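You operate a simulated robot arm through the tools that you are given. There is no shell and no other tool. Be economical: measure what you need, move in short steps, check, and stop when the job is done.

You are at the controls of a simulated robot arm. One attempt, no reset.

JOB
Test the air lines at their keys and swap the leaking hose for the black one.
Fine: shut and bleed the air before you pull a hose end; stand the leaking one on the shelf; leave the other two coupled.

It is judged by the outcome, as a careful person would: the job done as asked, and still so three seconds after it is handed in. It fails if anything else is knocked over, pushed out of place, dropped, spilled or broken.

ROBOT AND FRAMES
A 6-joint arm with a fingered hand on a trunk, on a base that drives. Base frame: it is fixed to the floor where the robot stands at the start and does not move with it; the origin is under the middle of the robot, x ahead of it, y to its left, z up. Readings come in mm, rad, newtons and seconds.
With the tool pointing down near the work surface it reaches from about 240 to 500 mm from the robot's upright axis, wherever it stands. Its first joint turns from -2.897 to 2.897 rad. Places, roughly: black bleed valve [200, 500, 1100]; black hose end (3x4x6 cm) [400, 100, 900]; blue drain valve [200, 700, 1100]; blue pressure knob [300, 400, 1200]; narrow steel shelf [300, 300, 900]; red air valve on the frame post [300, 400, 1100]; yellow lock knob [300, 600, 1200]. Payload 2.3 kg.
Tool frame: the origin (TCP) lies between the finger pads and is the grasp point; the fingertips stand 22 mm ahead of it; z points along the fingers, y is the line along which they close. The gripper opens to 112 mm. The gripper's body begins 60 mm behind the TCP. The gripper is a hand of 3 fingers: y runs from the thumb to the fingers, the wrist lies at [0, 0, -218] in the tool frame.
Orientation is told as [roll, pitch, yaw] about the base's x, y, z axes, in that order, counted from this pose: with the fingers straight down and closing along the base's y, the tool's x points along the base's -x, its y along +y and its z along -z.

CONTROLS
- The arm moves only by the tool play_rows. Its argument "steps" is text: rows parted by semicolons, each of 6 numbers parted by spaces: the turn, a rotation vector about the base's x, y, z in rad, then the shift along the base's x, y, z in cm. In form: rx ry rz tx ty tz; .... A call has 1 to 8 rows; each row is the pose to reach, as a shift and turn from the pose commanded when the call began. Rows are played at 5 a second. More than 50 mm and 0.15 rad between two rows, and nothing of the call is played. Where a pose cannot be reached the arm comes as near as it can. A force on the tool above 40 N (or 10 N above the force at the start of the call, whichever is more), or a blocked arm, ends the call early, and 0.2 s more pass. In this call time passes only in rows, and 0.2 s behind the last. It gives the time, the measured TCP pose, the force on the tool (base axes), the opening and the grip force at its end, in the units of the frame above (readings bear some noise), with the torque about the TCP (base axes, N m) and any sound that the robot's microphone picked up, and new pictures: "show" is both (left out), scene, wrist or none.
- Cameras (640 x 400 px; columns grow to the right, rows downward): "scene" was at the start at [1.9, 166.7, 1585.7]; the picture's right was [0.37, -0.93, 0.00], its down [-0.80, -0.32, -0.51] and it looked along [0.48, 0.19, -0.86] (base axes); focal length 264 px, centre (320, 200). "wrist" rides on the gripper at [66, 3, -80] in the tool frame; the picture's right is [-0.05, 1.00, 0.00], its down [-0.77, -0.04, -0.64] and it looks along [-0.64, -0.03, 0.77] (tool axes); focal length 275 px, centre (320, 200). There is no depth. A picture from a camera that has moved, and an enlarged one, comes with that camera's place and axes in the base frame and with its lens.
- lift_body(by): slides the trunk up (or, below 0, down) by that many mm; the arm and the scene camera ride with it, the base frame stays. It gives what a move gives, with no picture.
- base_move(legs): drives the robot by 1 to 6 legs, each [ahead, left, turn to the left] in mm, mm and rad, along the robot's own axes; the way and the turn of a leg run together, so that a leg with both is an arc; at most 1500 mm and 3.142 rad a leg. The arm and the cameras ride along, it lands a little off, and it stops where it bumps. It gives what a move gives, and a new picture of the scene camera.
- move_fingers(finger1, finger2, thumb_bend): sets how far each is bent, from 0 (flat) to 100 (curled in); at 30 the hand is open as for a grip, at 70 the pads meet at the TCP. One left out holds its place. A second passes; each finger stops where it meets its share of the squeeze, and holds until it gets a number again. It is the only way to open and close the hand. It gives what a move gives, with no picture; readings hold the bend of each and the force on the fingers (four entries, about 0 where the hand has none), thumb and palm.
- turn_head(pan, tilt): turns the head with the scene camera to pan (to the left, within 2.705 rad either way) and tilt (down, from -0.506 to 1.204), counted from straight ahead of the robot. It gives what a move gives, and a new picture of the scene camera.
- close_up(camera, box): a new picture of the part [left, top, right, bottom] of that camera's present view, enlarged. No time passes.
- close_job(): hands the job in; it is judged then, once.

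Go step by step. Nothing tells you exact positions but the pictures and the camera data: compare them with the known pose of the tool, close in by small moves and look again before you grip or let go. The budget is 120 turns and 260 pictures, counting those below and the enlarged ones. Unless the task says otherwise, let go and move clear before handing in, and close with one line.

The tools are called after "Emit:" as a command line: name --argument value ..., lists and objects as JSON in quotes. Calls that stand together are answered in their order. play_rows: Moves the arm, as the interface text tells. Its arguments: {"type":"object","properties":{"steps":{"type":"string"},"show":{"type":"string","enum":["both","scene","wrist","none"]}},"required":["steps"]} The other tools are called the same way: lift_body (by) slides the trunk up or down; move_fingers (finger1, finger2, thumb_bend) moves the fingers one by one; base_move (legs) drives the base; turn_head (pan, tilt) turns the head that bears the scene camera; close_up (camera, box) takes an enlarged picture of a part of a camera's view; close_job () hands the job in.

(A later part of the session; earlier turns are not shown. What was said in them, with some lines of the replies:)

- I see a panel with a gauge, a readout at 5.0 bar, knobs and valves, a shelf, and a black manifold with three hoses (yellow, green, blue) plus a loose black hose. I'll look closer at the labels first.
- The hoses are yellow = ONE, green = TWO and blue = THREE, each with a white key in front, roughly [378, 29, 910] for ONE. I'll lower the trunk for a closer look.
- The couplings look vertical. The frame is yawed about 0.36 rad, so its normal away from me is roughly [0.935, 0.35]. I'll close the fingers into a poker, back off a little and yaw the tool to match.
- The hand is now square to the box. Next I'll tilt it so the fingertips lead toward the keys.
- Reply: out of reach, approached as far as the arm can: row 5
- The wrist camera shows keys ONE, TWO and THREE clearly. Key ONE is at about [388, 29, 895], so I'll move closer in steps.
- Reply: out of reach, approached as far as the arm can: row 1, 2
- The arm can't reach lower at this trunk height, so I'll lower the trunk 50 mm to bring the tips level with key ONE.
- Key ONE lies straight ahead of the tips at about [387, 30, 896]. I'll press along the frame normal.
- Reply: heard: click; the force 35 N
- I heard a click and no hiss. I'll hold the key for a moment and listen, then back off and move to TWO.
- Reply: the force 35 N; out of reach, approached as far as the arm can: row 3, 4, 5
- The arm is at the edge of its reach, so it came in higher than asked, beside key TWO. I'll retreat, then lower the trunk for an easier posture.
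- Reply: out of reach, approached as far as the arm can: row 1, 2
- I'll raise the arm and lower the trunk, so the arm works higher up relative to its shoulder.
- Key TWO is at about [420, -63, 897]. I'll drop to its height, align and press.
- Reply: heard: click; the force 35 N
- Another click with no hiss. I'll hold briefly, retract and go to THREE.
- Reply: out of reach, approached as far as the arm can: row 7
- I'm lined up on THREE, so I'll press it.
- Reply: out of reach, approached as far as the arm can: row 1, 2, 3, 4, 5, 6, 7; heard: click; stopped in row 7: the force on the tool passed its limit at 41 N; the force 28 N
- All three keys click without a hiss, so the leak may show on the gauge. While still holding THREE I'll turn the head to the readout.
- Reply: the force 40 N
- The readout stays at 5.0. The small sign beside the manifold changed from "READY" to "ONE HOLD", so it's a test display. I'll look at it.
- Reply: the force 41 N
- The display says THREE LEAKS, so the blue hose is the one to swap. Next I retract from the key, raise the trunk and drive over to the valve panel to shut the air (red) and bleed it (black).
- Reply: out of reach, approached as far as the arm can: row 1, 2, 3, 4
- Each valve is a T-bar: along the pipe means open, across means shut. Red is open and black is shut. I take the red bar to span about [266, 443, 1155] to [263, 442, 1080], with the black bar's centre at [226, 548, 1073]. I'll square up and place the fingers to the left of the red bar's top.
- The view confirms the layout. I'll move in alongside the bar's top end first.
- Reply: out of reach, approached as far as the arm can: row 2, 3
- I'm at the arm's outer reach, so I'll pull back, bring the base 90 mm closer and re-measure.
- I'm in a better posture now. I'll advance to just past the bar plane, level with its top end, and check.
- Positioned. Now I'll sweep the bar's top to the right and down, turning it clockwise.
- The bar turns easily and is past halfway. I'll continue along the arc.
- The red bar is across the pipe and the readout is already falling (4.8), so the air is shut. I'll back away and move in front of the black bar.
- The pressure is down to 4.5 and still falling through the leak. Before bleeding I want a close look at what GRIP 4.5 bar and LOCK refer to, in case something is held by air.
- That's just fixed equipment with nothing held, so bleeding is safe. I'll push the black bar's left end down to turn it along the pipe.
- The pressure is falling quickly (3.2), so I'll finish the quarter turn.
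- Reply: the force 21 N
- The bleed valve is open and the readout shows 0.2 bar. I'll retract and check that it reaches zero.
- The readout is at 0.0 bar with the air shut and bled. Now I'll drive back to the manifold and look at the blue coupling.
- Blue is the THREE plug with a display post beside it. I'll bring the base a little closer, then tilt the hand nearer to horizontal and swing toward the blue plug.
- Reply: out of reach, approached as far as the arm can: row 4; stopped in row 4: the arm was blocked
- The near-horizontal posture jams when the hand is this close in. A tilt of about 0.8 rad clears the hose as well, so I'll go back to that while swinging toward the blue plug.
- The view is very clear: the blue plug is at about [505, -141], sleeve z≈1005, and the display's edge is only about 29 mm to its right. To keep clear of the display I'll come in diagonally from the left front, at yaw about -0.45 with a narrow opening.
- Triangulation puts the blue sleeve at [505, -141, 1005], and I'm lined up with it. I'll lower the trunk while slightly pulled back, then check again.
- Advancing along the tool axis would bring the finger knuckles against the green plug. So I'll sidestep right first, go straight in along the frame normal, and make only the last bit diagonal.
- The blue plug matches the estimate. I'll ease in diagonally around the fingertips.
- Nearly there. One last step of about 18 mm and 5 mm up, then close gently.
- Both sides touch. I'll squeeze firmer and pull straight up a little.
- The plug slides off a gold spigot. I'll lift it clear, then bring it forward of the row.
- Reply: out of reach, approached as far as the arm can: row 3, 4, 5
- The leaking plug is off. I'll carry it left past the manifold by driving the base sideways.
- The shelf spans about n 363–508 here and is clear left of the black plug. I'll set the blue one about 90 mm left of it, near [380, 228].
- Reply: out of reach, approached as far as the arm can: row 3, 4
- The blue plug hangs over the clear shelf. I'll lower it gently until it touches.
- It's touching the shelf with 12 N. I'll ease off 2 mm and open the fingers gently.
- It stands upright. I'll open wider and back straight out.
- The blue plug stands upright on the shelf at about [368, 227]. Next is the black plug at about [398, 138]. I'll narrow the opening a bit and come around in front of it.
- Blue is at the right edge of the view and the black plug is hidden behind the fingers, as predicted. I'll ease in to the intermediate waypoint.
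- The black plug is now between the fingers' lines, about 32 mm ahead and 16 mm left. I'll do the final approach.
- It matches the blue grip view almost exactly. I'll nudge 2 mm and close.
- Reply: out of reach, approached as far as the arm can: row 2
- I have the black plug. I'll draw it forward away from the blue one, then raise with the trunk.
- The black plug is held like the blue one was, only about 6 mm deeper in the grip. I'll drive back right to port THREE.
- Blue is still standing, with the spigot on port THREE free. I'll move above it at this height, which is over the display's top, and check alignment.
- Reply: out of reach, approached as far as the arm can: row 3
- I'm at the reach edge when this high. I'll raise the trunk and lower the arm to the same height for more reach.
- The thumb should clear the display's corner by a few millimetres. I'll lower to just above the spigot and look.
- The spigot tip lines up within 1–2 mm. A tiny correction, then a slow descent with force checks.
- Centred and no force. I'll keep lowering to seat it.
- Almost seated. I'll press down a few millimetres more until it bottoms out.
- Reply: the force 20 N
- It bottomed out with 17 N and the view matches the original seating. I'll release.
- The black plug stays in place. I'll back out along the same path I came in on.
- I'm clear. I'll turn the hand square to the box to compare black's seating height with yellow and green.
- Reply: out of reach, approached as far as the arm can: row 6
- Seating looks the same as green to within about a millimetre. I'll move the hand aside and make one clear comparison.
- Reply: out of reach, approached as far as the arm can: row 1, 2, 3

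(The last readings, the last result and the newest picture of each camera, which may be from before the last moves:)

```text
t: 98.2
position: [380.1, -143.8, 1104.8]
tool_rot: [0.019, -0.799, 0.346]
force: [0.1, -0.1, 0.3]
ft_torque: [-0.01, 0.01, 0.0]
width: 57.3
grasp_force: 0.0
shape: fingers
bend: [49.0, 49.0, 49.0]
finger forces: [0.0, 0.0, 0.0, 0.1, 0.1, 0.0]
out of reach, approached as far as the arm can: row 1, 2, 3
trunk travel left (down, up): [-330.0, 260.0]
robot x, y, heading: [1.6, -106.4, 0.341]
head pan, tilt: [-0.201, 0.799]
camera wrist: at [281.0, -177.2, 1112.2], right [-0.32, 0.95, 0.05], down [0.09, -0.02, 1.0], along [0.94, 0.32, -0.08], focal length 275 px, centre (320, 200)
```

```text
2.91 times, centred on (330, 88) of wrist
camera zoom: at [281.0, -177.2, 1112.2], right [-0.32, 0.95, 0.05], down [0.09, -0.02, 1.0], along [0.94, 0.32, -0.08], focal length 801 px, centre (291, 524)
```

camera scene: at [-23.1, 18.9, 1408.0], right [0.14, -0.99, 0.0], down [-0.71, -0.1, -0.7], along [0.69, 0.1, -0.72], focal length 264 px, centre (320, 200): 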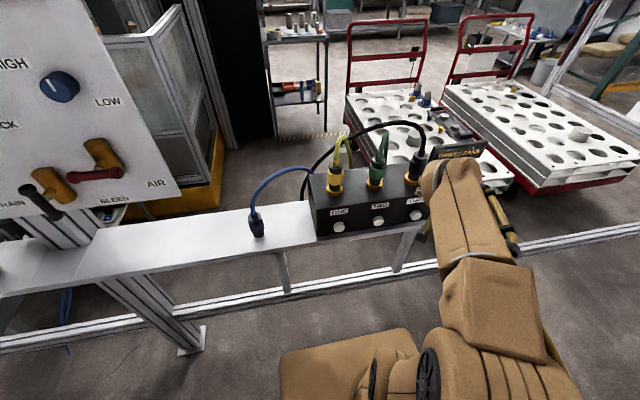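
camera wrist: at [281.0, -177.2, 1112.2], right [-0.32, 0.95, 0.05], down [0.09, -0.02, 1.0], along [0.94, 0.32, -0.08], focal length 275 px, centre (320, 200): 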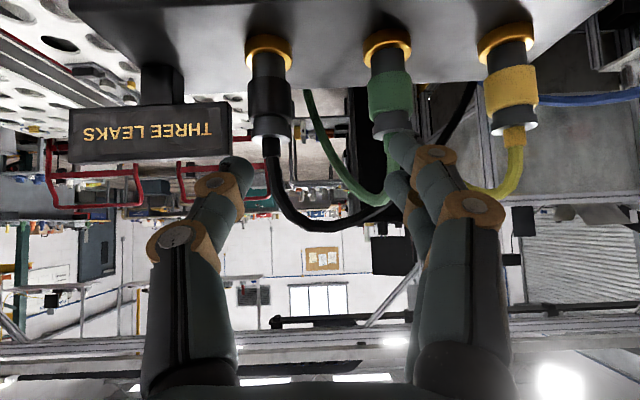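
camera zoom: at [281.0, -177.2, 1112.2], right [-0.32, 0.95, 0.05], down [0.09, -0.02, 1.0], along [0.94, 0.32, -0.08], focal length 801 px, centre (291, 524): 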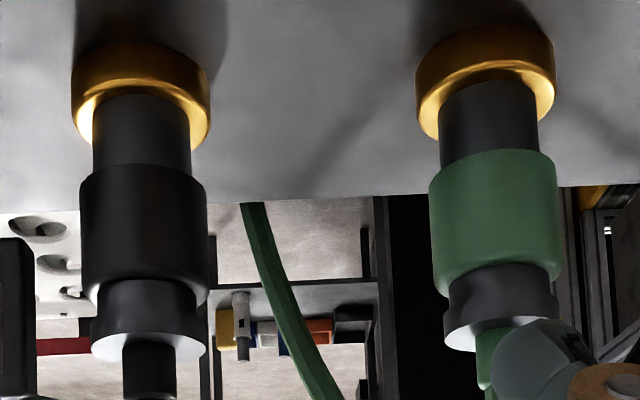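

Black seats exactly like green. I'll back the robot off and take a last overall look.

Emit:
base_move --legs '[[-180, 0, 0]]'

Emit:
turn_head --pan 0.15 --tilt 0.6

```text
t: 99.7
position: [207.9, -203.8, 1104.9]
tool_rot: [0.021, -0.803, 0.345]
force: [-0.4, -0.2, 1.2]
ft_torque: [-0.01, 0.0, -0.01]
width: 57.7
grasp_force: 0.1
shape: fingers
bend: [49.0, 49.0, 49.0]
finger forces: [0.0, 0.0, 0.0, 0.1, 0.0, 0.0]
trunk travel left (down, up): [-330.0, 260.0]
robot x, y, heading: [-169.7, -165.9, 0.34]
head pan, tilt: [-0.201, 0.799]
camera scene: at [-194.6, -42.2, 1408.0], right [0.14, -0.99, 0.0], down [-0.71, -0.1, -0.7], along [0.69, 0.1, -0.72], focal length 264 px, centre (320, 200)
```

scene: 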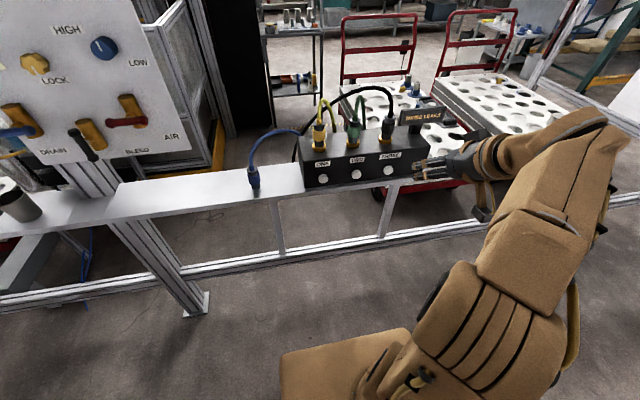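

```text
t: 100.6
position: [208.1, -203.7, 1104.7]
tool_rot: [0.019, -0.798, 0.343]
force: [0.5, 0.0, -0.1]
ft_torque: [-0.03, 0.03, 0.01]
width: 57.2
grasp_force: 0.1
shape: fingers
bend: [49.0, 49.0, 49.0]
finger forces: [0.0, 0.0, 0.0, 0.0, 0.1, 0.0]
trunk travel left (down, up): [-330.0, 260.0]
robot x, y, heading: [-169.6, -166.7, 0.34]
head pan, tilt: [0.15, 0.6]
camera scene: at [-195.7, -11.6, 1424.8], right [0.47, -0.88, 0.0], down [-0.5, -0.27, -0.82], along [0.73, 0.39, -0.57], focal length 264 px, centre (320, 200)
```

scene: 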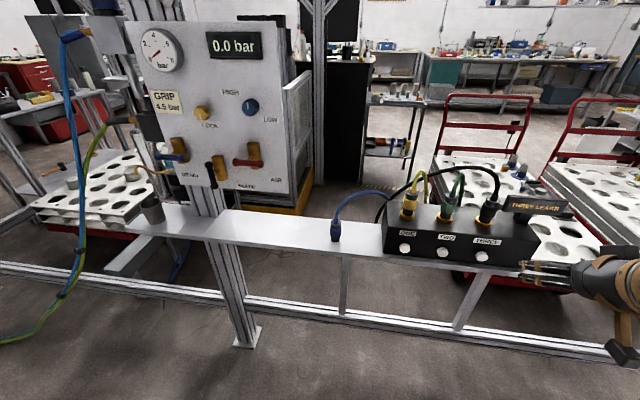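

The blue plug stands on the shelf, black is coupled in THREE, and yellow and green are untouched. The panel reads 0.0 bar and the cup is still in place, so I'm handing in.

Emit:
close_job

```text
The job is handed in.
```

The test display showed line THREE (blue) leaking, so I shut the air and bled it to 0.0 bar. The black hose is now on port THREE, and the blue one is standing on the shelf. Yellow and green are still coupled. The air is still off and bled, so the new coupling hasn't been tested under pressure.
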